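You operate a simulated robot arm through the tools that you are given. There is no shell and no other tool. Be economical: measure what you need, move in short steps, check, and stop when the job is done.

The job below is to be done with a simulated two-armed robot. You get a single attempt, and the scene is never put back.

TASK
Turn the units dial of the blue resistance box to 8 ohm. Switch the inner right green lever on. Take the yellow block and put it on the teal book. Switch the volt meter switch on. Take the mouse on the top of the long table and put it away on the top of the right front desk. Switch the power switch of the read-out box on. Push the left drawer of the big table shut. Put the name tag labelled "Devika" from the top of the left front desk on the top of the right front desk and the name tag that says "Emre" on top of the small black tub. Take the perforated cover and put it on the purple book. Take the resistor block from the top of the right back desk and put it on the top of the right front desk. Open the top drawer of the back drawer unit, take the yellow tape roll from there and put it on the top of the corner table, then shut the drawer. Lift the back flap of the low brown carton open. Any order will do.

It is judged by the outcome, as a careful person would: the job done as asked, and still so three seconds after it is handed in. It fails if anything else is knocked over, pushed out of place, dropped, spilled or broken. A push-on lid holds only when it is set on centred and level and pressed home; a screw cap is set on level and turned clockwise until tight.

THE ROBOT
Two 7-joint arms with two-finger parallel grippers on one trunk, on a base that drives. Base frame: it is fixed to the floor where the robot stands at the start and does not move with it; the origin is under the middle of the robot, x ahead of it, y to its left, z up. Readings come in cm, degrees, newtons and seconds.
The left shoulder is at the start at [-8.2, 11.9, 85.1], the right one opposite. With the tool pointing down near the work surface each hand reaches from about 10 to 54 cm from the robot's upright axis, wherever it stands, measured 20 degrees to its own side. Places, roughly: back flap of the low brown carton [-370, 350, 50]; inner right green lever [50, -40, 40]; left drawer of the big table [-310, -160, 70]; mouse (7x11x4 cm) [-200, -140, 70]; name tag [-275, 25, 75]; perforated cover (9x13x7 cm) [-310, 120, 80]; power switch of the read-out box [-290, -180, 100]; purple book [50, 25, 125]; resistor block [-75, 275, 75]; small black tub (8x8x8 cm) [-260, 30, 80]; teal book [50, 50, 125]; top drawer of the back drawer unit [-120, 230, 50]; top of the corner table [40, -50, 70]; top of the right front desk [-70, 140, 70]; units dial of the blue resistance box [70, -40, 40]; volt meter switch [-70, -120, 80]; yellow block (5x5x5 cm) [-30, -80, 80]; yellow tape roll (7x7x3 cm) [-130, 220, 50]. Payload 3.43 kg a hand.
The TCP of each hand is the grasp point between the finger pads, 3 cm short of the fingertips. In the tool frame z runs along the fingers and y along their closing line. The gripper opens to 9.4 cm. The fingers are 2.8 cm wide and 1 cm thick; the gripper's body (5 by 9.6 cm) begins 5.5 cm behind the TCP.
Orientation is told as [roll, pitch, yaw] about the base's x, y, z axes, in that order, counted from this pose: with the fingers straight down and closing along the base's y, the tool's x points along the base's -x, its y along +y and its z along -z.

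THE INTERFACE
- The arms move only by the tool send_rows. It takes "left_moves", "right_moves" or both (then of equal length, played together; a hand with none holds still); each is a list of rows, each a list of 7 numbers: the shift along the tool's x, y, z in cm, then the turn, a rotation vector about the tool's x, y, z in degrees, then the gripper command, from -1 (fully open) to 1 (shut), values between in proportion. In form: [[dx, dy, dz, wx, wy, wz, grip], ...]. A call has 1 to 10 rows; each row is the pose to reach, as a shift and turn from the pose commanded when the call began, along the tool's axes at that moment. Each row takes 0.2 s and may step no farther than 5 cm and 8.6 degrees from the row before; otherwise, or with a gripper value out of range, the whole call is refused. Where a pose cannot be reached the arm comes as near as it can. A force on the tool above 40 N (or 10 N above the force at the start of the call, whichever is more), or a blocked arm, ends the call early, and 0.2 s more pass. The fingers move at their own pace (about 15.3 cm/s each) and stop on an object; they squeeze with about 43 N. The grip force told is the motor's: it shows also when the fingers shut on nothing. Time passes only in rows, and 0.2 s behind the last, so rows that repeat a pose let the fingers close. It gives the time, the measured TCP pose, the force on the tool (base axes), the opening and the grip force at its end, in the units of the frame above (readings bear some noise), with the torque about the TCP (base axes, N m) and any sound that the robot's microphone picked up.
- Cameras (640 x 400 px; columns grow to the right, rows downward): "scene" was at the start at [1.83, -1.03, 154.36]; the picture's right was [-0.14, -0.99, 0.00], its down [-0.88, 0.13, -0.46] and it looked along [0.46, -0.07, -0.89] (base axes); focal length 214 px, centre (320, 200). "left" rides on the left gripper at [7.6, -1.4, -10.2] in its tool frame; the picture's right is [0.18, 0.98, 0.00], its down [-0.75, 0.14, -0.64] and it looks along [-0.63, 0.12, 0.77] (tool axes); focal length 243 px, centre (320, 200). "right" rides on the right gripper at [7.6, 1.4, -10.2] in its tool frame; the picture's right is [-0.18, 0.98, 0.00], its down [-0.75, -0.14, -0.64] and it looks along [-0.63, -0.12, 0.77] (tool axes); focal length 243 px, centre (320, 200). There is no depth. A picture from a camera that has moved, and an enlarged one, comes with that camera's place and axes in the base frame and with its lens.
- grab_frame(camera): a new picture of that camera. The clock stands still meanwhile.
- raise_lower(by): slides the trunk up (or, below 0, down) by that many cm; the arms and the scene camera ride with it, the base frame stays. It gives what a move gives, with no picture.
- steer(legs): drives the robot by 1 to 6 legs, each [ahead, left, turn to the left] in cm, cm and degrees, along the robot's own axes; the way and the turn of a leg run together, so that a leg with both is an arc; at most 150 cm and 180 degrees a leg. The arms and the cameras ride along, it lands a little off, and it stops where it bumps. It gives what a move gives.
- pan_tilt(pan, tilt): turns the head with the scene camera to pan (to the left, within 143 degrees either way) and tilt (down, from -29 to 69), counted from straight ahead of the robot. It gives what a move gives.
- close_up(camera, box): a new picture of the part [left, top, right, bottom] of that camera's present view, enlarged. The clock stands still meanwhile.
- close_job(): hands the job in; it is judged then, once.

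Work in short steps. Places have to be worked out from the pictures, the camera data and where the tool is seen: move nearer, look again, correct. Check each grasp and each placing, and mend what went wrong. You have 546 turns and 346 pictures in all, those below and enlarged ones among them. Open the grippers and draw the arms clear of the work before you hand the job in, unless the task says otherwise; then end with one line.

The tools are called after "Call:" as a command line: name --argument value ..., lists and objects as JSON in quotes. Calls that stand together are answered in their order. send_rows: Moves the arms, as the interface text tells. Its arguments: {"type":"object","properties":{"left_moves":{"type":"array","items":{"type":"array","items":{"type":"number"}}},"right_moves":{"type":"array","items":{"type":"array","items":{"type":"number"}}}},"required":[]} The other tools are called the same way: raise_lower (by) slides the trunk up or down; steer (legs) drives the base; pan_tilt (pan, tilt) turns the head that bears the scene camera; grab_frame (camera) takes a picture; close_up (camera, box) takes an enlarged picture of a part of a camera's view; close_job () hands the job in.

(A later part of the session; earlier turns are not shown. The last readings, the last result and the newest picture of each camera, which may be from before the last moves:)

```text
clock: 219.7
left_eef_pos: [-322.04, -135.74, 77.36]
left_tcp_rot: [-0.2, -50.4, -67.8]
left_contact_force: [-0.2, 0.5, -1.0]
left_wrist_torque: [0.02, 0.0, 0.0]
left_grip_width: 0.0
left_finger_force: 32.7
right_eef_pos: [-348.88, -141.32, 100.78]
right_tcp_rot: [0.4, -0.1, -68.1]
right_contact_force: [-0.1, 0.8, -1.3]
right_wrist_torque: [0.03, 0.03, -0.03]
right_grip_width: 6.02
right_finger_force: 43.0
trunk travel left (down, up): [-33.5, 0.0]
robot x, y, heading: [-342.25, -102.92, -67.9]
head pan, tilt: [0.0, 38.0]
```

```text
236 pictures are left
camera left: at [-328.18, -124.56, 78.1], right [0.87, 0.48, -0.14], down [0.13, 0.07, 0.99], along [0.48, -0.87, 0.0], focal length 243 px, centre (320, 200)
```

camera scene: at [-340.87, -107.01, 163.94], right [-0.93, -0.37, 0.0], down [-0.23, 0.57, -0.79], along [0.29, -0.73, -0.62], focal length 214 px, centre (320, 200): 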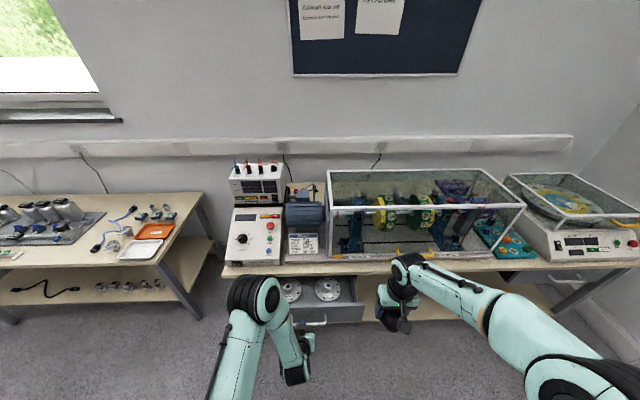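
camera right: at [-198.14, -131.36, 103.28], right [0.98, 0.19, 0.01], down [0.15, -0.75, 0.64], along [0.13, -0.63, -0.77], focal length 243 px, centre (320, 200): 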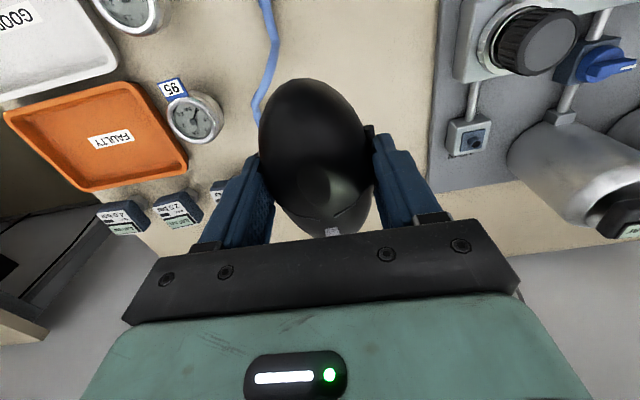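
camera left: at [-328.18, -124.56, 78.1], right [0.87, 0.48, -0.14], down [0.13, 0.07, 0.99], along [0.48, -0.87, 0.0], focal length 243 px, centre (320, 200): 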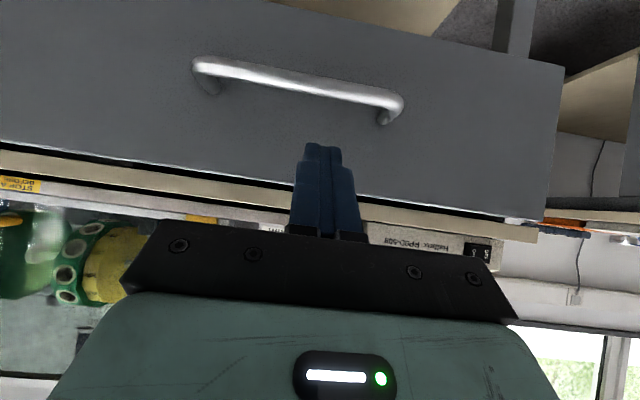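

Fingers face the panel just above the handle. Push forward.

Call:
send_rows --left_moves '[[-1.9, 0, 2.3, 0, 0, 0, 1], [-3.8, 0, 4.6, 0, 0, 0, 1], [-5.8, 0, 6.9, 0, 0, 0, 1], [-7.7, 0, 9.2, 0, 0, 0, 1], [-9.6, 0, 11.5, 0, 0, 0, 1], [-11.5, 0, 13.8, 0, 0, 0, 1], [-13.5, 0, 16.1, 0, 0, 0, 1]]'

Call:
grab_frame --camera "left"

Call:
grab_frame --camera "scene"

```text
clock: 221.3
left_eef_pos: [-314.49, -153.74, 76.58]
left_tcp_rot: [-0.1, -48.9, -67.8]
left_contact_force: [-0.8, 4.5, 0.3]
left_wrist_torque: [-0.19, -0.07, 0.0]
left_grip_width: 0.0
left_finger_force: 33.1
right_eef_pos: [-348.86, -141.25, 100.62]
right_tcp_rot: [0.3, -0.1, -68.2]
right_contact_force: [-0.3, 0.0, -0.7]
right_wrist_torque: [0.05, 0.04, -0.06]
right_grip_width: 6.03
right_finger_force: 42.8
trunk travel left (down, up): [-33.5, 0.0]
robot x, y, heading: [-342.06, -103.02, -68.0]
head pan, tilt: [0.0, 38.0]
stopped in row 7 (left hand): the force on the tool passed its limit at 92 N (the readings are from after the stop); the commanded pose is now the measured one
```

```text
235 pictures are left
camera left: at [-320.6, -142.58, 77.64], right [0.86, 0.48, -0.14], down [0.14, 0.05, 0.99], along [0.48, -0.88, -0.03], focal length 243 px, centre (320, 200)
```

left: 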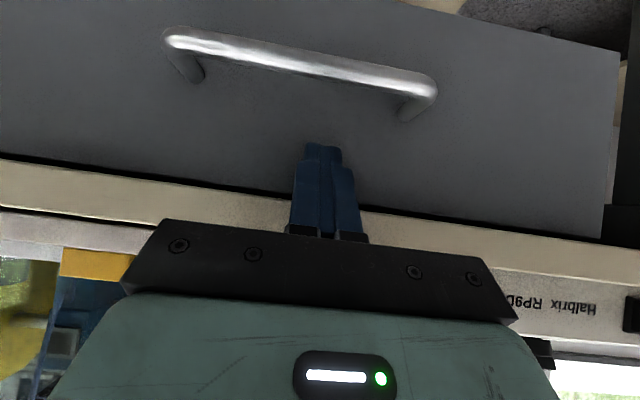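

```text
234 pictures are left
camera scene: at [-340.91, -106.82, 163.94], right [-0.93, -0.38, 0.0], down [-0.23, 0.57, -0.79], along [0.3, -0.73, -0.62], focal length 214 px, centre (320, 200)
```

scene: 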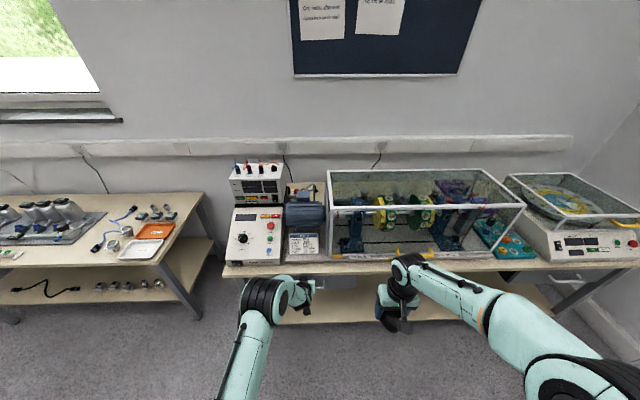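

Hit a hard stop. Nudge again to confirm it is fully shut, then back off.

Call:
send_rows --left_moves '[[-0.5, 0, 0.6, 0, 0, 0, 1], [-0.8, 0, 0.95, 0, 0, 0, 1]]'

Call:
send_rows --left_moves '[[2.5, 0, -3, 0, 0, 0, 1], [5, 0, -6, 0, 0, 0, 1], [8, 0, -10, 0, 0, 0, 1], [11, 0, -13, 0, 0, 0, 1]]'

Call:
grab_frame --camera "left"

```text
clock: 221.8
left_eef_pos: [-314.67, -153.93, 76.25]
left_tcp_rot: [-0.4, -47.9, -67.9]
left_contact_force: [-10.4, 30.9, 15.7]
left_wrist_torque: [-0.18, -0.06, 0.12]
left_grip_width: 0.02
left_finger_force: 32.9
right_eef_pos: [-349.03, -141.03, 100.84]
right_tcp_rot: [0.3, -0.2, -68.2]
right_contact_force: [-0.2, -1.0, -1.0]
right_wrist_torque: [0.04, 0.04, -0.01]
right_grip_width: 6.04
right_finger_force: 43.1
trunk travel left (down, up): [-33.5, 0.0]
robot x, y, heading: [-341.99, -102.6, -67.6]
head pan, tilt: [0.0, 38.0]
stopped in row 2 (left hand): the force on the tool passed its limit at 46 N (the readings are from after the stop); the commanded pose is now the measured one
```

```text
clock: 222.8
left_eef_pos: [-321.05, -138.24, 76.62]
left_tcp_rot: [-0.2, -48.4, -67.9]
left_contact_force: [-0.6, 0.7, 0.3]
left_wrist_torque: [0.03, 0.01, 0.01]
left_grip_width: 0.0
left_finger_force: 33.1
right_eef_pos: [-348.84, -141.2, 100.68]
right_tcp_rot: [0.3, -0.2, -68.2]
right_contact_force: [0.2, -0.8, -1.0]
right_wrist_torque: [-0.03, 0.01, 0.01]
right_grip_width: 6.02
right_finger_force: 42.8
trunk travel left (down, up): [-33.5, 0.0]
robot x, y, heading: [-342.25, -102.94, -68.0]
head pan, tilt: [0.0, 38.0]
```

```text
233 pictures are left
camera left: at [-327.13, -127.06, 77.84], right [0.87, 0.48, -0.14], down [0.14, 0.04, 0.99], along [0.48, -0.88, -0.04], focal length 243 px, centre (320, 200)
```

left: 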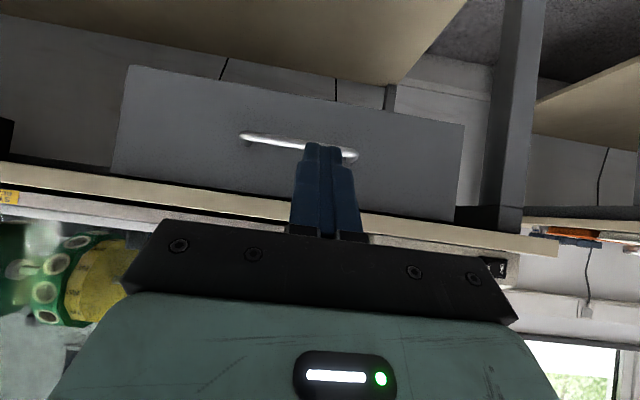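

Drawer shut. Now raise the left hand to switch height with the fingers level, and reposition the base.

Call:
send_rows --left_moves '[[-2, 0, -3.7, 0, -5, 0, 1], [-4, 0, -7.4, 0, -10, 0, 1], [-6.2, 0, -11, 0, -16, 0, 1], [-8.3, 0, -14.7, 0, -22, 0, 1], [-10.4, 0, -18.4, 0, -28, 0, 1], [-12.4, 0, -22, 0, -34, 0, 1]]'

Call:
steer --legs '[[0, 17, 0], [22, 0, 0]]'

Call:
grab_frame --camera "left"

Call:
grab_frame --camera "scene"

```text
clock: 224.2
left_eef_pos: [-325.87, -136.97, 99.69]
left_tcp_rot: [-0.8, -82.6, -67.2]
left_contact_force: [-0.2, 0.4, 0.2]
left_wrist_torque: [0.01, 0.01, 0.0]
left_grip_width: 0.01
left_finger_force: 33.4
left hand out of reach, approached as far as the arm can: row 4, 5, 6
right_eef_pos: [-348.8, -141.28, 100.79]
right_tcp_rot: [0.3, -0.2, -68.2]
right_contact_force: [-0.1, -1.0, -1.0]
right_wrist_torque: [-0.02, -0.01, -0.04]
right_grip_width: 6.03
right_finger_force: 43.0
trunk travel left (down, up): [-33.5, 0.0]
robot x, y, heading: [-342.48, -103.05, -68.0]
head pan, tilt: [0.0, 38.0]
```

```text
clock: 227.6
left_eef_pos: [-301.42, -151.02, 99.79]
left_tcp_rot: [-1.0, -82.3, -67.0]
left_contact_force: [0.0, 0.0, -0.1]
left_wrist_torque: [-0.01, 0.01, -0.03]
left_grip_width: 0.0
left_finger_force: 32.6
right_eef_pos: [-324.43, -155.13, 100.75]
right_tcp_rot: [0.2, 0.0, -68.2]
right_contact_force: [0.5, -0.4, -0.4]
right_wrist_torque: [-0.02, -0.01, 0.02]
right_grip_width: 6.05
right_finger_force: 42.8
trunk travel left (down, up): [-33.5, 0.0]
robot x, y, heading: [-318.2, -116.86, -68.0]
head pan, tilt: [0.0, 38.0]
```

```text
232 pictures are left
camera left: at [-306.98, -141.2, 93.48], right [0.9, 0.39, -0.18], down [-0.07, 0.55, 0.83], along [0.43, -0.74, 0.52], focal length 243 px, centre (320, 200)
```

left: 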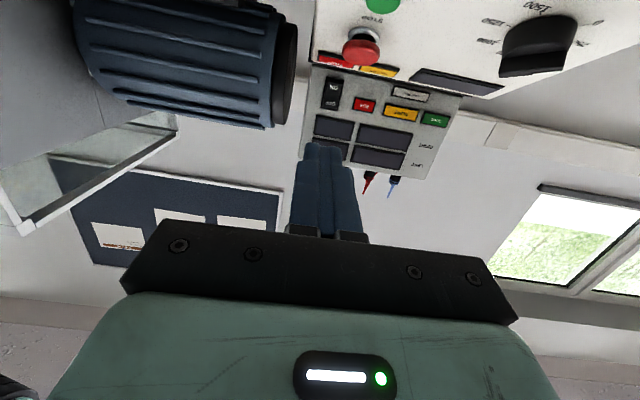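

```text
231 pictures are left
camera scene: at [-316.46, -120.89, 163.93], right [-0.93, -0.37, 0.0], down [-0.23, 0.57, -0.79], along [0.3, -0.73, -0.62], focal length 214 px, centre (320, 200)
```

scene: 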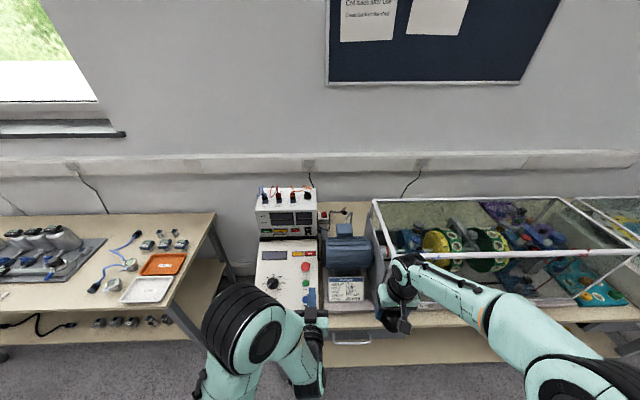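

ON side of the rocker is at ≈(-288.3,-177.5,97). I'll approach at a 47° tilt so the hand camera stays above the E-stop.

Call:
send_rows --left_moves '[[-0.4, 0.4, 4.2, 0, 7, 0, 1], [-0.8, 0.8, 8.4, 0, 14, 0, 1], [-1.2, 1.3, 12.5, 0, 21, 0, 1], [-1.6, 1.7, 16.7, 0, 28, 0, 1], [-2, 2.1, 20.9, 0, 35, 0, 1]]'

Call:
grab_frame --camera "left"

Call:
close_up --camera "scene" --box '[240, 170, 360, 310]'

```text
clock: 228.8
left_eef_pos: [-291.94, -169.52, 99.21]
left_tcp_rot: [0.5, -48.4, -68.6]
left_contact_force: [-0.2, -0.1, -0.2]
left_wrist_torque: [-0.01, -0.02, 0.09]
left_grip_width: 0.0
left_finger_force: 32.9
left hand out of reach, approached as far as the arm can: row 5
right_eef_pos: [-324.38, -155.32, 100.68]
right_tcp_rot: [0.3, -0.1, -68.2]
right_contact_force: [-0.1, 0.7, -1.4]
right_wrist_torque: [0.01, 0.02, 0.0]
right_grip_width: 6.02
right_finger_force: 43.1
trunk travel left (down, up): [-33.5, 0.0]
robot x, y, heading: [-317.85, -117.14, -68.3]
head pan, tilt: [0.0, 38.0]
```

```text
230 pictures are left
camera left: at [-297.89, -158.32, 100.25], right [0.87, 0.48, -0.13], down [0.13, 0.03, 0.99], along [0.48, -0.88, -0.04], focal length 243 px, centre (320, 200)
```

left: 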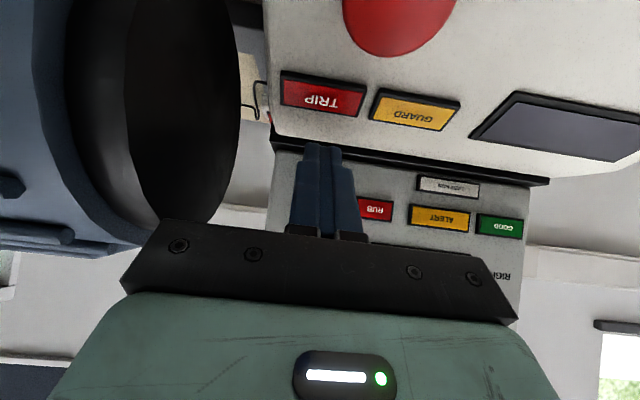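

```text
2.86 times, centred on (300, 240) of scene
camera zoom: at [-316.53, -121.04, 163.95], right [-0.93, -0.37, 0.0], down [-0.23, 0.57, -0.79], along [0.3, -0.73, -0.62], focal length 613 px, centre (377, 86)
```

zoom: 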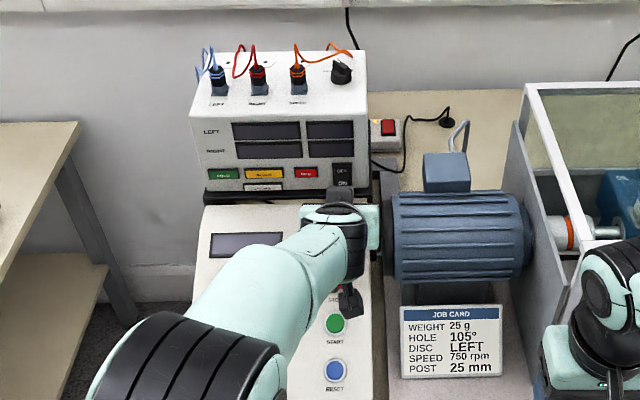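

Slightly out of reach. Pull the right hand back a bit for safety, retract left 3 cm, and drive 7 cm ahead.

Call:
send_rows --left_moves '[[1, 0, -1.1, 0, 0, 0, 1], [2.7, 0, -3, 0, 0, 0, 1], [2.7, 0, -3, 0, 0, 0, 1]]' --right_moves '[[3.5, 0, -1, 0, 0, 0, 1], [7, 0, -2, 0, 0, 0, 1], [10, 0, -3, 0, 0, 0, 1]]'

Call:
steer --legs '[[7, 0, 0]]'

Call:
grab_frame --camera "left"

```text
clock: 229.6
left_eef_pos: [-293.25, -165.55, 98.88]
left_tcp_rot: [-0.2, -47.4, -67.9]
left_contact_force: [0.0, -0.5, 0.4]
left_wrist_torque: [0.01, -0.01, 0.0]
left_grip_width: 0.0
left_finger_force: 32.8
right_eef_pos: [-328.12, -145.79, 103.78]
right_tcp_rot: [0.4, -0.2, -68.2]
right_contact_force: [0.5, 0.3, -1.3]
right_wrist_torque: [0.0, 0.02, -0.03]
right_grip_width: 6.02
right_finger_force: 43.1
trunk travel left (down, up): [-33.5, 0.0]
robot x, y, heading: [-318.13, -117.29, -68.2]
head pan, tilt: [0.0, 38.0]
```

```text
clock: 230.6
left_eef_pos: [-290.87, -172.01, 99.05]
left_tcp_rot: [-0.2, -47.2, -67.9]
left_contact_force: [0.3, -0.8, -0.3]
left_wrist_torque: [0.0, -0.02, 0.0]
left_grip_width: 0.0
left_finger_force: 33.1
right_eef_pos: [-325.62, -152.27, 103.68]
right_tcp_rot: [0.4, -0.1, -68.3]
right_contact_force: [-0.6, -0.3, -1.8]
right_wrist_torque: [0.01, -0.03, 0.03]
right_grip_width: 6.03
right_finger_force: 43.1
trunk travel left (down, up): [-33.5, 0.0]
robot x, y, heading: [-315.34, -123.37, -68.0]
head pan, tilt: [0.0, 38.0]
```

```text
228 pictures are left
camera left: at [-296.8, -160.82, 100.24], right [0.87, 0.48, -0.14], down [0.15, 0.02, 0.99], along [0.48, -0.88, -0.06], focal length 243 px, centre (320, 200)
```

left: 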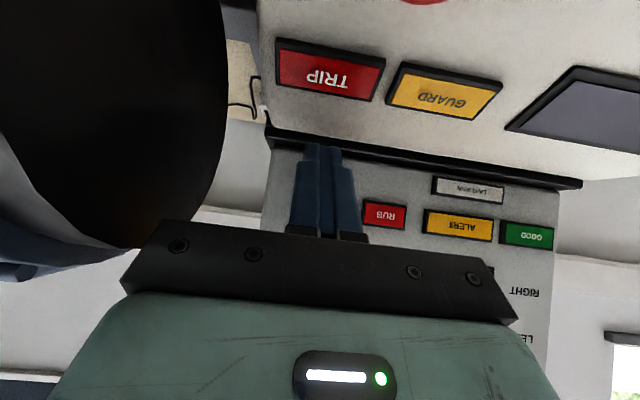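

Call:
send_rows --left_moves '[[-0.7, 0, 1.1, 0, 0, 0, 1], [-1.4, 0, 2.1, 0, 0, 0, 1], [-1.94, 0, 2.7, 0, 0, 0, 1], [-2.3, 0, 3.1, 0, 0, 0, 1]]'

Call:
close_up --camera "scene" --box '[240, 170, 360, 310]'

```text
clock: 231.2
left_eef_pos: [-290.39, -173.43, 98.44]
left_tcp_rot: [-0.3, -46.9, -67.9]
left_contact_force: [-11.0, 36.6, 10.1]
left_wrist_torque: [0.03, -0.01, 0.25]
left_grip_width: 0.0
left_finger_force: 32.8
right_eef_pos: [-325.63, -151.84, 103.62]
right_tcp_rot: [0.2, -0.3, -68.2]
right_contact_force: [-0.5, 0.4, -1.4]
right_wrist_torque: [0.04, 0.03, 0.01]
right_grip_width: 6.01
right_finger_force: 42.7
trunk travel left (down, up): [-33.5, 0.0]
robot x, y, heading: [-315.1, -123.29, -68.0]
head pan, tilt: [0.0, 38.0]
stopped in row 2 (left hand): the force on the tool passed its limit at 54 N (the readings are from after the stop); the commanded pose is now the measured one
```

```text
2.86 times, centred on (300, 240) of scene
camera zoom: at [-314.01, -126.81, 163.96], right [-0.93, -0.37, 0.0], down [-0.23, 0.57, -0.79], along [0.3, -0.73, -0.61], focal length 613 px, centre (377, 86)
```

zoom: 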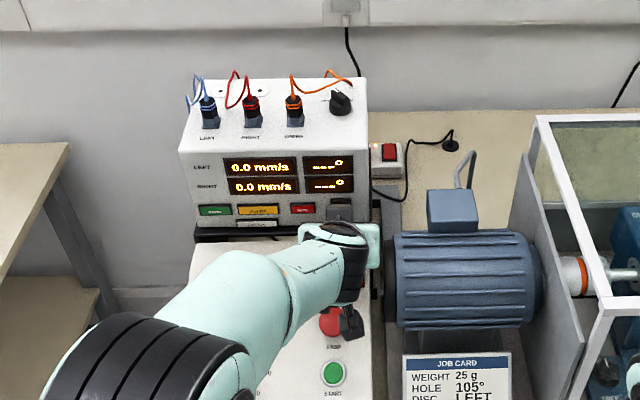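

Read-out is lit. Withdraw the left hand up and back, then back off the base.

Call:
send_rows --left_moves '[[0.6, 0, -3, 0, 0, 0, 1], [1.2, 0, -7, 0, 0, 0, 1], [2.5, 0, -11, 0, 0, 0, 1], [4, 0, -15, 0, 7, 0, 1], [6, 0, -18, 0, 14, 0, 0], [8, 0, -20, 0, 21, 0, 0], [10, 0, -21, 0, 28, 0, -0.5]]'

Call:
close_up --camera "scene" --box '[240, 170, 360, 310]'

Call:
steer --legs '[[-40, 0, 0], [0, 0, 150]]'

Call:
pan_tilt --pan 0 --tilt 25

Call:
grab_frame --camera "scene"

```text
clock: 232.8
left_eef_pos: [-298.24, -153.06, 105.47]
left_tcp_rot: [-0.3, -18.9, -68.1]
left_contact_force: [0.6, 0.9, -0.4]
left_wrist_torque: [-0.01, -0.03, 0.02]
left_grip_width: 7.03
left_finger_force: 0.0
right_eef_pos: [-325.58, -152.23, 103.75]
right_tcp_rot: [0.3, -0.2, -68.2]
right_contact_force: [0.3, -0.6, -0.9]
right_wrist_torque: [0.04, -0.01, -0.02]
right_grip_width: 6.03
right_finger_force: 42.6
trunk travel left (down, up): [-33.5, 0.0]
robot x, y, heading: [-315.4, -123.23, -67.8]
head pan, tilt: [0.0, 38.0]
```

```text
2.86 times, centred on (300, 240) of scene
camera zoom: at [-313.85, -127.34, 163.95], right [-0.93, -0.37, 0.0], down [-0.23, 0.57, -0.79], along [0.29, -0.73, -0.62], focal length 613 px, centre (377, 86)
```

zoom: 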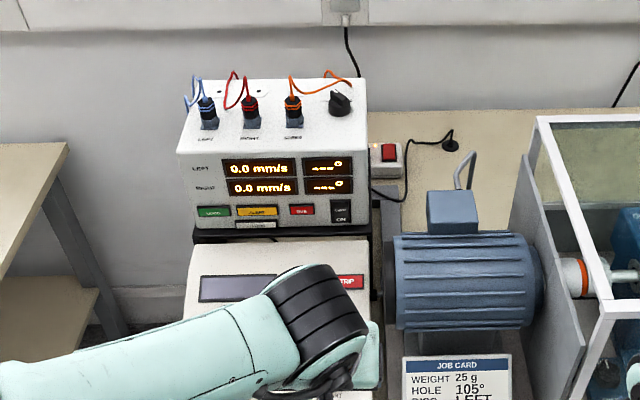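

```text
clock: 241.5
left_eef_pos: [-330.53, -51.82, 105.36]
left_tcp_rot: [-0.1, -18.9, 82.3]
left_contact_force: [0.2, 0.3, 0.5]
left_wrist_torque: [-0.03, 0.04, 0.02]
left_grip_width: 7.04
left_finger_force: 0.0
right_eef_pos: [-307.24, -66.07, 103.68]
right_tcp_rot: [0.3, -0.2, 82.1]
right_contact_force: [-0.2, 0.0, -2.8]
right_wrist_torque: [0.0, 0.01, 0.01]
right_grip_width: 6.03
right_finger_force: 43.6
trunk travel left (down, up): [-33.5, 0.0]
robot x, y, heading: [-330.5, -86.82, 82.5]
head pan, tilt: [0.0, 38.0]
```

```text
clock: 242.3
left_eef_pos: [-330.43, -51.77, 105.47]
left_tcp_rot: [-0.1, -19.0, 82.3]
left_contact_force: [0.6, 0.2, 0.3]
left_wrist_torque: [0.01, 0.0, -0.05]
left_grip_width: 7.08
left_finger_force: 0.2
right_eef_pos: [-307.33, -66.11, 103.63]
right_tcp_rot: [0.2, -0.2, 82.1]
right_contact_force: [0.1, 0.1, -0.9]
right_wrist_torque: [-0.01, 0.0, 0.03]
right_grip_width: 6.01
right_finger_force: 43.3
trunk travel left (down, up): [-33.5, 0.0]
robot x, y, heading: [-330.35, -86.64, 82.4]
head pan, tilt: [0.0, 25.0]
```

```text
225 pictures are left
camera scene: at [-329.89, -81.6, 165.97], right [0.99, -0.13, 0.0], down [-0.06, -0.42, -0.91], along [0.12, 0.9, -0.42], focal length 214 px, centre (320, 200)
```

scene: 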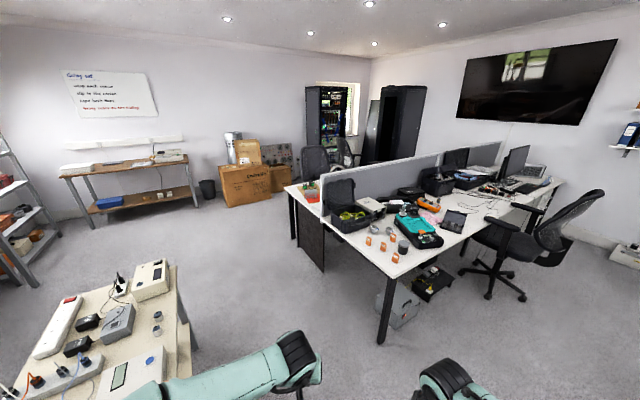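

Call:
close_up --camera "scene" --box '[280, 160, 480, 285]'

Call:
close_up --camera "scene" --box '[190, 110, 350, 210]'

```text
3.20 times, centred on (380, 222) of scene
camera zoom: at [-329.89, -81.6, 165.97], right [0.99, -0.13, 0.0], down [-0.06, -0.42, -0.91], along [0.12, 0.9, -0.42], focal length 686 px, centre (128, 128)
```

zoom: 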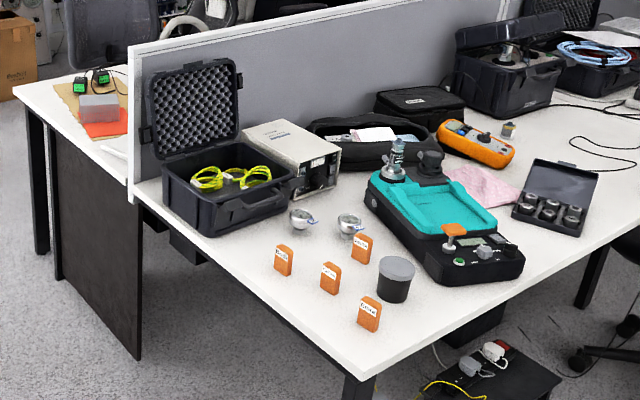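

```text
4.00 times, centred on (270, 160) of scene
camera zoom: at [-329.89, -81.6, 165.97], right [0.99, -0.13, 0.0], down [-0.06, -0.42, -0.91], along [0.12, 0.9, -0.42], focal length 858 px, centre (520, 360)
```

zoom: 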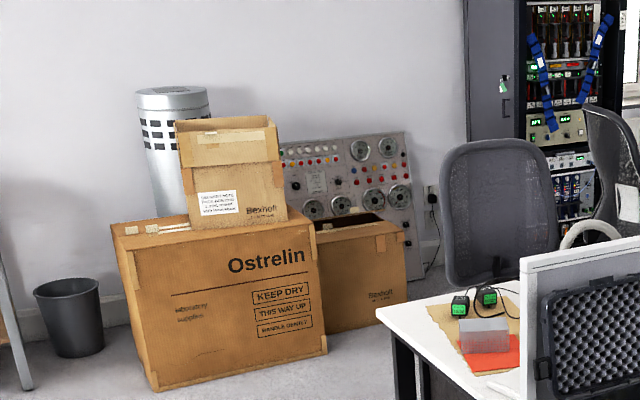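

Name tags and tub are on the near corner of the left front desk. Approach from the desk's end, facing heading 22°.

Call:
steer --legs '[[0, 0, -60], [0, 77, 0], [38, 0, 0]]'

Call:
pan_tilt --pan 0 --tilt 50

Call:
grab_frame --camera "scene"

```text
clock: 249.0
left_eef_pos: [-313.83, -34.55, 105.55]
left_tcp_rot: [-0.1, -18.9, 22.0]
left_contact_force: [0.1, -0.1, 0.6]
left_wrist_torque: [0.0, 0.01, 0.02]
left_grip_width: 7.05
left_finger_force: 0.0
right_eef_pos: [-314.91, -62.01, 103.61]
right_tcp_rot: [0.4, -0.1, 21.8]
right_contact_force: [-0.2, -0.5, -0.3]
right_wrist_torque: [-0.02, -0.02, -0.02]
right_grip_width: 6.01
right_finger_force: 43.1
trunk travel left (down, up): [-33.5, 0.0]
robot x, y, heading: [-343.94, -51.83, 21.9]
head pan, tilt: [0.0, 25.0]
stopped in leg 2: the robot was blocked; the commanded pose is now the measured one
```

```text
clock: 249.9
left_eef_pos: [-314.04, -34.71, 105.34]
left_tcp_rot: [-0.1, -19.0, 21.9]
left_contact_force: [-0.6, 0.0, -0.2]
left_wrist_torque: [0.01, -0.01, 0.01]
left_grip_width: 7.04
left_finger_force: 0.1
right_eef_pos: [-314.98, -61.86, 103.7]
right_tcp_rot: [0.3, -0.1, 21.8]
right_contact_force: [0.3, 0.9, -1.0]
right_wrist_torque: [-0.01, 0.01, 0.02]
right_grip_width: 6.05
right_finger_force: 43.0
trunk travel left (down, up): [-33.5, 0.0]
robot x, y, heading: [-343.95, -51.35, 22.2]
head pan, tilt: [0.0, 50.0]
```

```text
222 pictures are left
camera scene: at [-340.9, -50.66, 162.24], right [0.37, -0.93, 0.0], down [-0.71, -0.29, -0.64], along [0.6, 0.24, -0.77], focal length 214 px, centre (320, 200)
```

scene: 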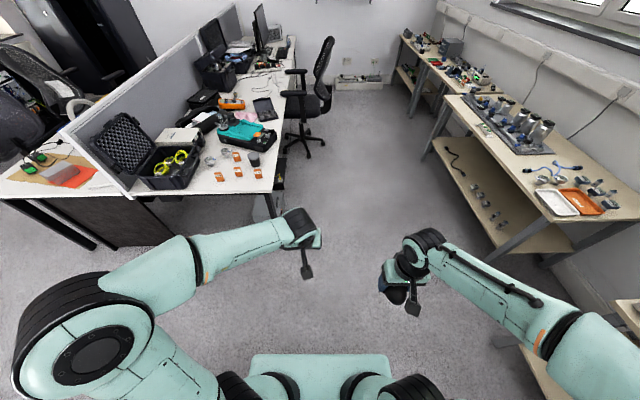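

Something on the left blocked the base; look there.

Call:
pan_tilt --pan 100 --tilt 50

Call:
grab_frame --camera "scene"

```text
clock: 251.7
left_eef_pos: [-314.09, -34.64, 105.36]
left_tcp_rot: [-0.3, -19.1, 21.9]
left_contact_force: [0.1, -0.6, 0.2]
left_wrist_torque: [-0.01, 0.0, 0.01]
left_grip_width: 7.06
left_finger_force: 0.1
right_eef_pos: [-314.95, -61.92, 103.62]
right_tcp_rot: [0.3, -0.1, 21.9]
right_contact_force: [-0.4, 0.0, 0.2]
right_wrist_torque: [0.02, -0.03, 0.02]
right_grip_width: 6.01
right_finger_force: 43.3
trunk travel left (down, up): [-33.5, 0.0]
robot x, y, heading: [-343.93, -51.56, 22.1]
head pan, tilt: [100.0, 50.0]
```

```text
221 pictures are left
camera scene: at [-352.13, -46.99, 162.23], right [0.85, 0.53, 0.0], down [0.41, -0.65, -0.64], along [-0.34, 0.55, -0.77], focal length 214 px, centre (320, 200)
```

scene: 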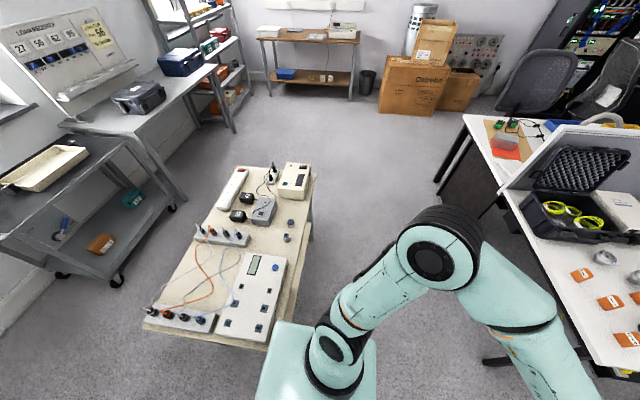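

A small table is at my rear-left. Move ahead first, then left.

Call:
steer --legs '[[0, -4, 0], [42, 0, 0], [0, 58, 0]]'

Call:
pan_tilt --pan 0 --tilt 50

Call:
grab_frame --camera "scene"

```text
clock: 260.0
left_eef_pos: [-294.34, 30.78, 105.34]
left_tcp_rot: [-0.2, -19.0, 21.6]
left_contact_force: [-0.7, -0.3, -0.4]
left_wrist_torque: [0.01, 0.01, 0.0]
left_grip_width: 7.06
left_finger_force: 0.0
right_eef_pos: [-295.4, 3.42, 103.75]
right_tcp_rot: [0.4, -0.1, 21.5]
right_contact_force: [0.8, -1.0, -0.6]
right_wrist_torque: [0.02, 0.04, -0.02]
right_grip_width: 6.04
right_finger_force: 43.2
trunk travel left (down, up): [-33.5, 0.0]
robot x, y, heading: [-324.22, 13.49, 21.7]
head pan, tilt: [100.0, 50.0]
```

```text
clock: 261.8
left_eef_pos: [-294.5, 30.7, 105.36]
left_tcp_rot: [-0.2, -19.0, 21.6]
left_contact_force: [-0.5, 0.2, 0.3]
left_wrist_torque: [-0.02, -0.01, 0.03]
left_grip_width: 7.02
left_finger_force: 0.0
right_eef_pos: [-295.51, 3.49, 103.61]
right_tcp_rot: [0.3, -0.1, 21.5]
right_contact_force: [-0.5, -0.9, -1.2]
right_wrist_torque: [-0.01, 0.0, -0.03]
right_grip_width: 6.04
right_finger_force: 42.4
trunk travel left (down, up): [-33.5, 0.0]
robot x, y, heading: [-323.68, 14.27, 21.9]
head pan, tilt: [0.0, 50.0]
```

```text
220 pictures are left
camera scene: at [-321.38, 14.94, 162.23], right [0.37, -0.93, 0.0], down [-0.71, -0.28, -0.64], along [0.6, 0.24, -0.77], focal length 214 px, centre (320, 200)
```

scene: 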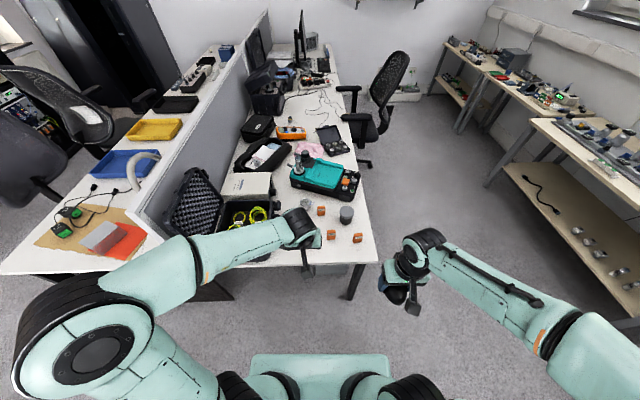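

Call:
close_up --camera "scene" --box '[285, 190, 385, 265]'

Call:
grab_frame --camera "left"

```text
5.33 times, centred on (335, 228) of scene
camera zoom: at [-321.38, 14.94, 162.23], right [0.37, -0.93, 0.0], down [-0.71, -0.28, -0.64], along [0.6, 0.24, -0.77], focal length 1144 px, centre (240, 53)
```

zoom: 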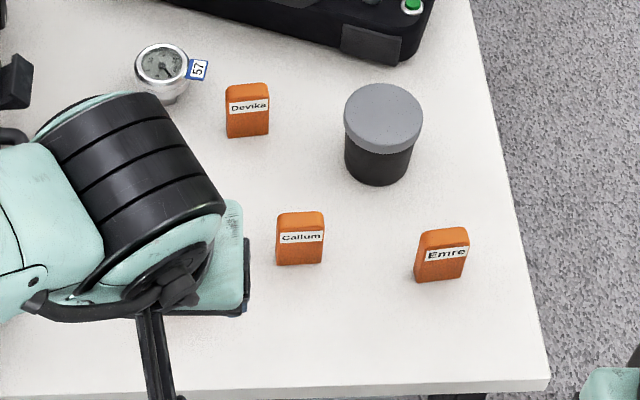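

```text
218 pictures are left
camera left: at [-303.66, 25.49, 112.62], right [-0.52, 0.85, -0.06], down [0.42, 0.32, 0.85], along [0.74, 0.42, -0.52], focal length 243 px, centre (320, 200)
```

left: 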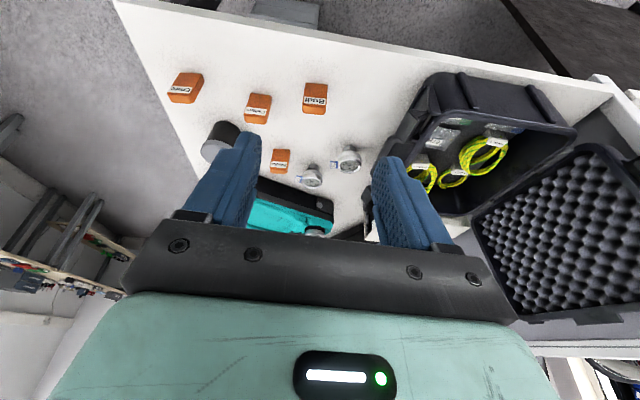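

Emre at ≈(-268,17), Devika ≈(-260,39), tub ≈(-260,26, lid z≈81). Shift right 20 and ahead 5, then bring the left hand over Emre.

Call:
steer --legs '[[0, -20, 0], [5, 0, 0]]'

Call:
send_rows --left_moves '[[0, 0, 0, 0, 6, 0, -0.4], [0, 0, 0, 0, 12, 0, -0.4], [0, 0, 0, 0, 19, 0, -0.4]]'

Call:
grab_frame --camera "left"

```text
clock: 264.7
left_eef_pos: [-282.51, 14.07, 105.34]
left_tcp_rot: [-0.2, -19.0, 21.7]
left_contact_force: [0.7, 0.3, 0.6]
left_wrist_torque: [0.02, 0.02, -0.03]
left_grip_width: 7.02
left_finger_force: 0.0
right_eef_pos: [-283.55, -13.09, 103.6]
right_tcp_rot: [0.3, -0.1, 21.4]
right_contact_force: [-0.1, 0.0, -1.2]
right_wrist_torque: [-0.01, 0.04, -0.02]
right_grip_width: 6.05
right_finger_force: 42.9
trunk travel left (down, up): [-33.5, 0.0]
robot x, y, heading: [-312.19, -2.63, 21.5]
head pan, tilt: [0.0, 50.0]
```

```text
clock: 265.5
left_eef_pos: [-282.25, 14.25, 105.45]
left_tcp_rot: [-0.2, 0.1, 21.5]
left_contact_force: [-0.6, 0.2, 0.3]
left_wrist_torque: [0.02, -0.01, -0.03]
left_grip_width: 6.58
left_finger_force: 0.0
right_eef_pos: [-283.37, -13.02, 103.66]
right_tcp_rot: [0.2, 0.0, 21.6]
right_contact_force: [0.7, 0.5, -1.5]
right_wrist_torque: [-0.01, 0.04, 0.0]
right_grip_width: 6.03
right_finger_force: 43.1
trunk travel left (down, up): [-33.5, 0.0]
robot x, y, heading: [-312.37, -2.66, 21.8]
head pan, tilt: [0.0, 50.0]
```

```text
217 pictures are left
camera left: at [-288.86, 10.03, 115.7], right [-0.53, 0.85, 0.0], down [0.65, 0.41, 0.64], along [0.54, 0.34, -0.77], focal length 243 px, centre (320, 200)
```

left: 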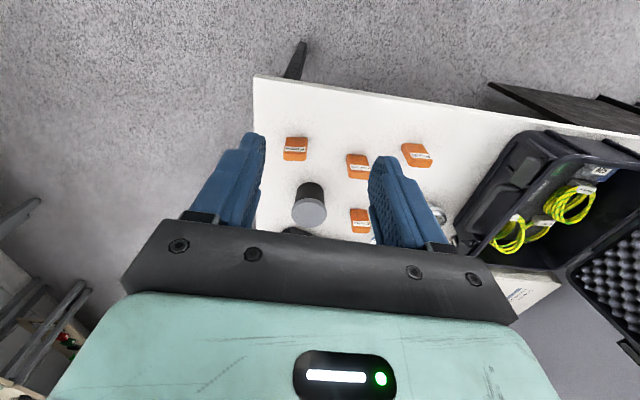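

Call:
send_rows --left_moves '[[-3.5, -0.6, 3, 0, 0, 0, -0.4], [-7, -1.1, 6, 0, 0, 0, -0.4], [-10.5, -1.7, 9.5, 0, 0, 0, -0.4], [-14, -2.2, 13, 0, 0, 0, -0.4], [-14, -2.2, 18, 0, 0, 0, -0.4]]'

Call:
grab_frame --camera "left"

```text
clock: 266.7
left_eef_pos: [-268.6, 17.27, 87.3]
left_tcp_rot: [-0.2, 0.0, 21.6]
left_contact_force: [0.1, -0.2, 0.4]
left_wrist_torque: [-0.01, -0.03, -0.01]
left_grip_width: 6.57
left_finger_force: 0.1
right_eef_pos: [-283.43, -13.05, 103.66]
right_tcp_rot: [0.3, -0.2, 21.4]
right_contact_force: [0.2, 0.3, -1.4]
right_wrist_torque: [-0.01, 0.03, 0.0]
right_grip_width: 6.03
right_finger_force: 43.2
trunk travel left (down, up): [-33.5, 0.0]
robot x, y, heading: [-311.91, -2.95, 21.8]
head pan, tilt: [0.0, 50.0]
```

```text
216 pictures are left
camera left: at [-275.16, 13.2, 97.66], right [-0.53, 0.85, 0.0], down [0.65, 0.41, 0.64], along [0.54, 0.34, -0.77], focal length 243 px, centre (320, 200)
```

left: 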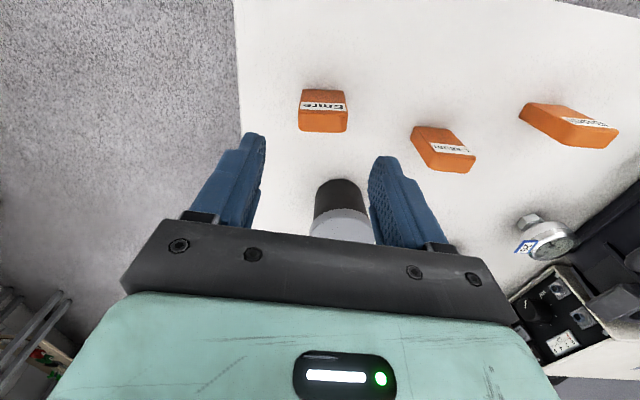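

Call:
send_rows --left_moves '[[0, 0.2, 5, 0, 0, 0, -0.4], [0, 0.2, 9, 0, 0, 0, -0.4], [0, 0.2, 10.3, 0, 0, 0, -0.4]]'

Call:
grab_frame --camera "left"

```text
clock: 267.5
left_eef_pos: [-268.48, 17.58, 76.84]
left_tcp_rot: [-0.2, 0.0, 21.7]
left_contact_force: [-0.3, -0.2, 0.8]
left_wrist_torque: [-0.02, 0.0, 0.03]
left_grip_width: 6.58
left_finger_force: 0.0
right_eef_pos: [-283.59, -13.05, 103.68]
right_tcp_rot: [0.3, -0.1, 21.5]
right_contact_force: [-0.1, -0.1, -1.1]
right_wrist_torque: [0.02, 0.0, 0.02]
right_grip_width: 6.04
right_finger_force: 43.3
trunk travel left (down, up): [-33.5, 0.0]
robot x, y, heading: [-311.88, -2.66, 21.7]
head pan, tilt: [0.0, 50.0]
```

```text
215 pictures are left
camera left: at [-275.02, 13.38, 87.19], right [-0.53, 0.85, 0.0], down [0.65, 0.41, 0.64], along [0.54, 0.34, -0.77], focal length 243 px, centre (320, 200)
```

left: 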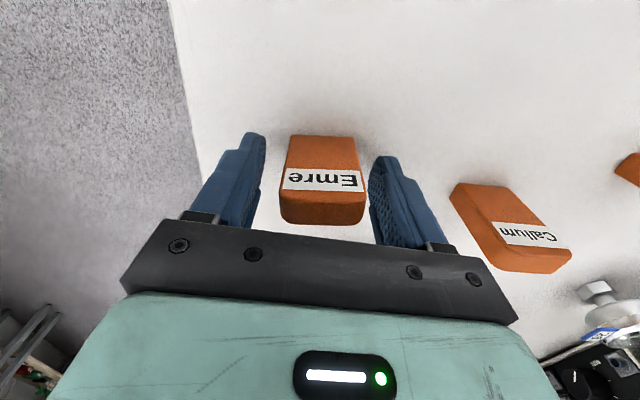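

Emre is between the fingers. Grip and lift.

Call:
send_rows --left_moves '[[0, 0, 0.4, 0, 0, 0, 0.2], [0, 0, 0.4, 0, 0, 0, 1], [0, 0, 0.4, 0, 0, 0, 1], [0, 0, -2, 0, 0, 0, 1], [0, 0, -6.5, 0, 0, 0, 1], [0, 0, -11, 0, 0, 0, 1], [0, 0, -15, 0, 0, 0, 1]]'

Call:
grab_frame --camera "left"

Call:
close_up --camera "scene" --box '[220, 150, 380, 270]'

```text
clock: 269.1
left_eef_pos: [-268.75, 17.5, 92.03]
left_tcp_rot: [0.0, 0.1, 21.6]
left_contact_force: [-0.5, 0.0, -0.7]
left_wrist_torque: [-0.01, 0.01, -0.01]
left_grip_width: 4.09
left_finger_force: 42.6
right_eef_pos: [-283.52, -13.16, 103.68]
right_tcp_rot: [0.3, -0.2, 21.5]
right_contact_force: [0.3, -0.6, -0.6]
right_wrist_torque: [0.0, -0.04, 0.03]
right_grip_width: 6.04
right_finger_force: 42.7
trunk travel left (down, up): [-33.5, 0.0]
robot x, y, heading: [-312.36, -2.72, 21.6]
head pan, tilt: [0.0, 50.0]
```

```text
214 pictures are left
camera left: at [-275.23, 13.28, 102.24], right [-0.53, 0.85, 0.0], down [0.65, 0.41, 0.64], along [0.54, 0.34, -0.77], focal length 243 px, centre (320, 200)
```

left: 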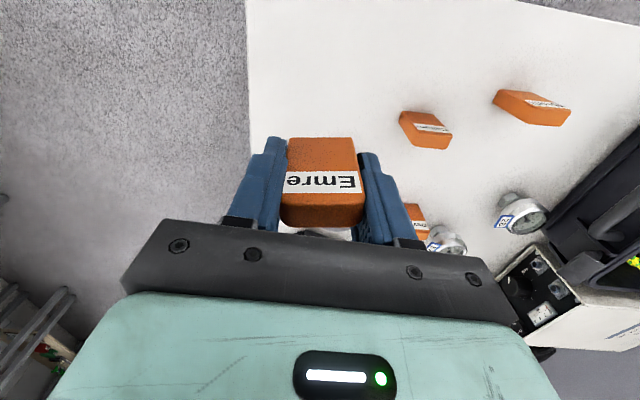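

```text
3.33 times, centred on (300, 210) of scene
camera zoom: at [-309.36, -1.69, 162.23], right [0.37, -0.93, 0.0], down [-0.71, -0.28, -0.64], along [0.6, 0.24, -0.77], focal length 715 px, centre (387, 167)
```

zoom: 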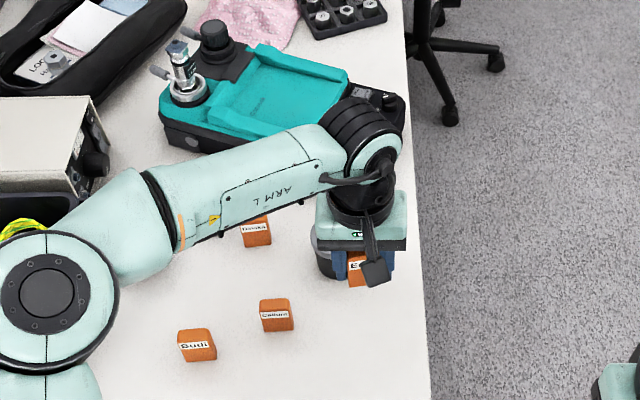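

Emre held. Move over the tub lid at about (-259.2,26).

Call:
send_rows --left_moves '[[-4, 1.5, 0, 0, 0, 0, 1], [-8, 3, 0, 0, 0, 0, 1], [-12, 4.4, 0, 0, 0, 0, 1]]'

Call:
grab_frame --camera "left"

Call:
grab_frame --camera "right"

```text
clock: 269.9
left_eef_pos: [-259.84, 25.04, 92.13]
left_tcp_rot: [0.1, 0.1, 21.3]
left_contact_force: [0.1, -1.1, -0.9]
left_wrist_torque: [0.09, 0.0, 0.03]
left_grip_width: 4.08
left_finger_force: 42.9
left hand out of reach, approached as far as the arm can: row 3
right_eef_pos: [-283.44, -13.23, 103.74]
right_tcp_rot: [0.3, -0.1, 21.5]
right_contact_force: [-0.1, 0.0, -1.1]
right_wrist_torque: [-0.01, 0.02, 0.05]
right_grip_width: 6.06
right_finger_force: 42.7
trunk travel left (down, up): [-33.5, 0.0]
robot x, y, heading: [-311.92, -2.8, 21.9]
head pan, tilt: [0.0, 50.0]
```

```text
212 pictures are left
camera left: at [-266.35, 20.9, 102.36], right [-0.53, 0.85, 0.0], down [0.65, 0.41, 0.64], along [0.54, 0.34, -0.77], focal length 243 px, centre (320, 200)
```

left: 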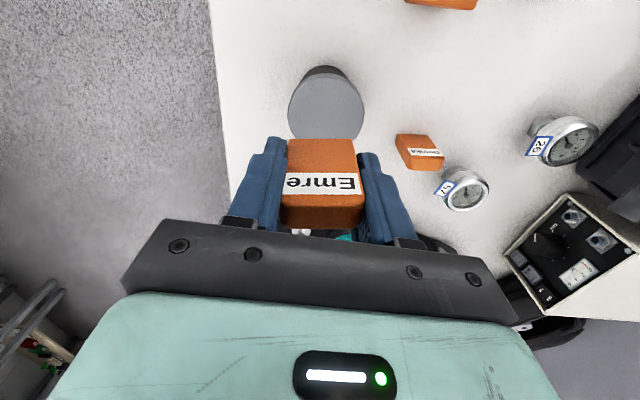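

```text
211 pictures are left
camera right: at [-291.03, -14.62, 113.93], right [-0.19, 0.98, 0.01], down [0.75, 0.14, 0.64], along [0.63, 0.13, -0.77], focal length 243 px, centre (320, 200)
```

right: 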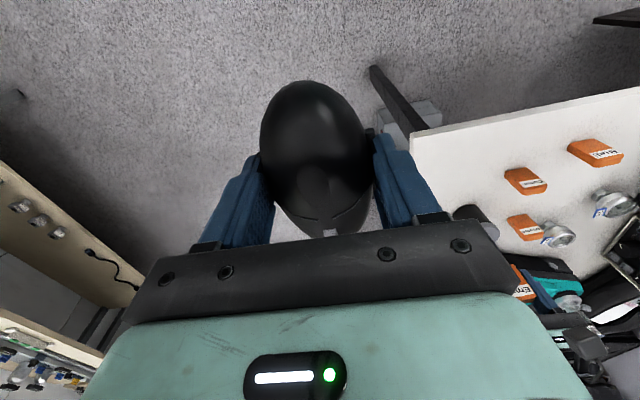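

Call:
send_rows --left_moves '[[0, 0.5, 3, 0, 0, 0, 1], [0, 0.5, 5.5, 0, 0, 0, 1], [0, 0.5, 6.5, 0, 0, 0, 1]]'

Call:
grab_frame --camera "left"

```text
clock: 270.7
left_eef_pos: [-260.07, 25.76, 85.61]
left_tcp_rot: [-0.3, 0.1, 21.5]
left_contact_force: [-0.3, -0.3, -0.3]
left_wrist_torque: [0.04, -0.01, 0.01]
left_grip_width: 4.09
left_finger_force: 42.6
right_eef_pos: [-283.37, -13.0, 103.63]
right_tcp_rot: [0.2, -0.1, 21.5]
right_contact_force: [-0.4, 0.9, -0.6]
right_wrist_torque: [0.0, -0.01, -0.01]
right_grip_width: 6.03
right_finger_force: 43.2
trunk travel left (down, up): [-33.5, 0.0]
robot x, y, heading: [-312.3, -2.75, 21.5]
head pan, tilt: [0.0, 50.0]
```

```text
210 pictures are left
camera left: at [-266.59, 21.64, 95.93], right [-0.53, 0.85, 0.0], down [0.65, 0.41, 0.64], along [0.54, 0.34, -0.77], focal length 243 px, centre (320, 200)
```

left: 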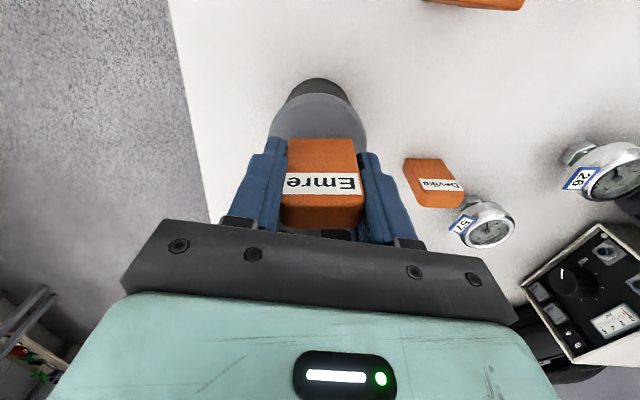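

Lower onto the lid in small steps, watching for contact.

Call:
send_rows --left_moves '[[0, 0, 0.4, 0, 0, 0, 1], [0, 0, 0.8, 0, 0, 0, 1], [0, 0, 1.2, 0, 0, 0, 1], [0, 0, 1.6, 0, 0, 0, 1], [0, 0, 2, 0, 0, 0, 1]]'

Call:
close_up --camera "left" --box '[200, 60, 440, 240]'

```text
clock: 272.0
left_eef_pos: [-259.99, 25.67, 84.38]
left_tcp_rot: [-0.2, -0.6, 21.8]
left_contact_force: [-6.0, -1.2, 19.1]
left_wrist_torque: [0.07, 0.43, 0.05]
left_grip_width: 4.08
left_finger_force: 43.4
right_eef_pos: [-283.51, -13.15, 103.65]
right_tcp_rot: [0.4, 0.0, 21.6]
right_contact_force: [-0.7, 0.5, 0.1]
right_wrist_torque: [-0.02, 0.0, 0.0]
right_grip_width: 6.02
right_finger_force: 43.2
trunk travel left (down, up): [-33.5, 0.0]
robot x, y, heading: [-312.52, -2.85, 21.7]
head pan, tilt: [0.0, 50.0]
stopped in row 5 (left hand): the force on the tool passed its limit at 41 N (the readings are from after the stop); the commanded pose is now the measured one
```

```text
2.22 times, centred on (320, 150) of left
camera zoom: at [-266.65, 21.46, 94.61], right [-0.54, 0.84, -0.01], down [0.64, 0.41, 0.65], along [0.55, 0.34, -0.76], focal length 539 px, centre (320, 311)
```

zoom: 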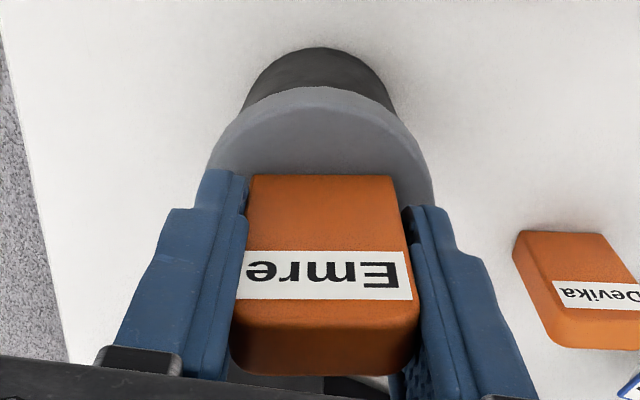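

Contact at the expected height; tag sits about mid-lid. Release and lift.

Call:
send_rows --left_moves '[[0, 0, -0.1, 0, 0, 0, 0.6], [0, 0, -0.1, 0, 0, 0, -0.3], [0, 0, -0.1, 0, 0, 0, -0.3], [0, 0, -4, 0, 0, 0, -0.3], [0, 0, -9, 0, 0, 0, -0.3], [4, 0, -11, 0, 0, 0, -0.3]]'

Call:
grab_frame --camera "left"

```text
clock: 273.4
left_eef_pos: [-263.92, 24.29, 95.29]
left_tcp_rot: [-0.3, -0.4, 21.9]
left_contact_force: [-0.8, -0.1, -0.1]
left_wrist_torque: [0.0, -0.02, 0.01]
left_grip_width: 6.1
left_finger_force: 0.0
right_eef_pos: [-283.51, -12.95, 103.79]
right_tcp_rot: [0.2, -0.1, 21.5]
right_contact_force: [0.9, 0.1, -0.6]
right_wrist_torque: [-0.03, -0.01, -0.04]
right_grip_width: 6.04
right_finger_force: 42.9
trunk travel left (down, up): [-33.5, 0.0]
robot x, y, heading: [-312.23, -2.73, 21.8]
head pan, tilt: [0.0, 50.0]
```

```text
208 pictures are left
camera left: at [-270.5, 20.15, 105.43], right [-0.54, 0.84, -0.01], down [0.64, 0.41, 0.65], along [0.55, 0.34, -0.76], focal length 243 px, centre (320, 200)
```

left: 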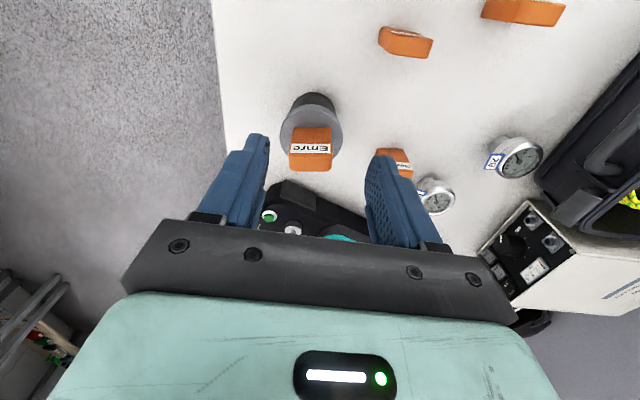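

Emre is on the tub. Next Devika: shift left 14, ahead 4, then view.

Call:
steer --legs '[[0, 14, 0], [4, 0, 0]]'

Call:
grab_frame --camera "left"

```text
clock: 275.8
left_eef_pos: [-265.54, 38.62, 95.13]
left_tcp_rot: [-0.3, -0.4, 21.6]
left_contact_force: [-0.6, -0.3, 0.2]
left_wrist_torque: [0.04, -0.03, 0.01]
left_grip_width: 6.1
left_finger_force: 0.1
right_eef_pos: [-285.29, 1.21, 103.7]
right_tcp_rot: [0.3, -0.1, 21.5]
right_contact_force: [-0.3, 0.3, -1.6]
right_wrist_torque: [-0.01, -0.01, 0.0]
right_grip_width: 6.04
right_finger_force: 43.4
trunk travel left (down, up): [-33.5, 0.0]
robot x, y, heading: [-314.14, 11.62, 21.7]
head pan, tilt: [0.0, 50.0]
```

```text
207 pictures are left
camera left: at [-272.1, 34.38, 105.34], right [-0.53, 0.85, 0.0], down [0.64, 0.41, 0.65], along [0.55, 0.34, -0.76], focal length 243 px, centre (320, 200)
```

left: 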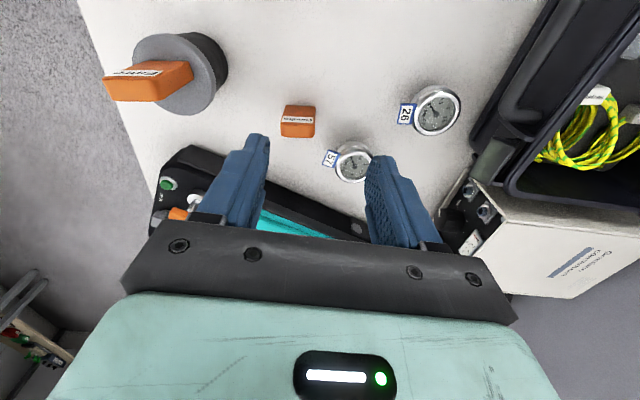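

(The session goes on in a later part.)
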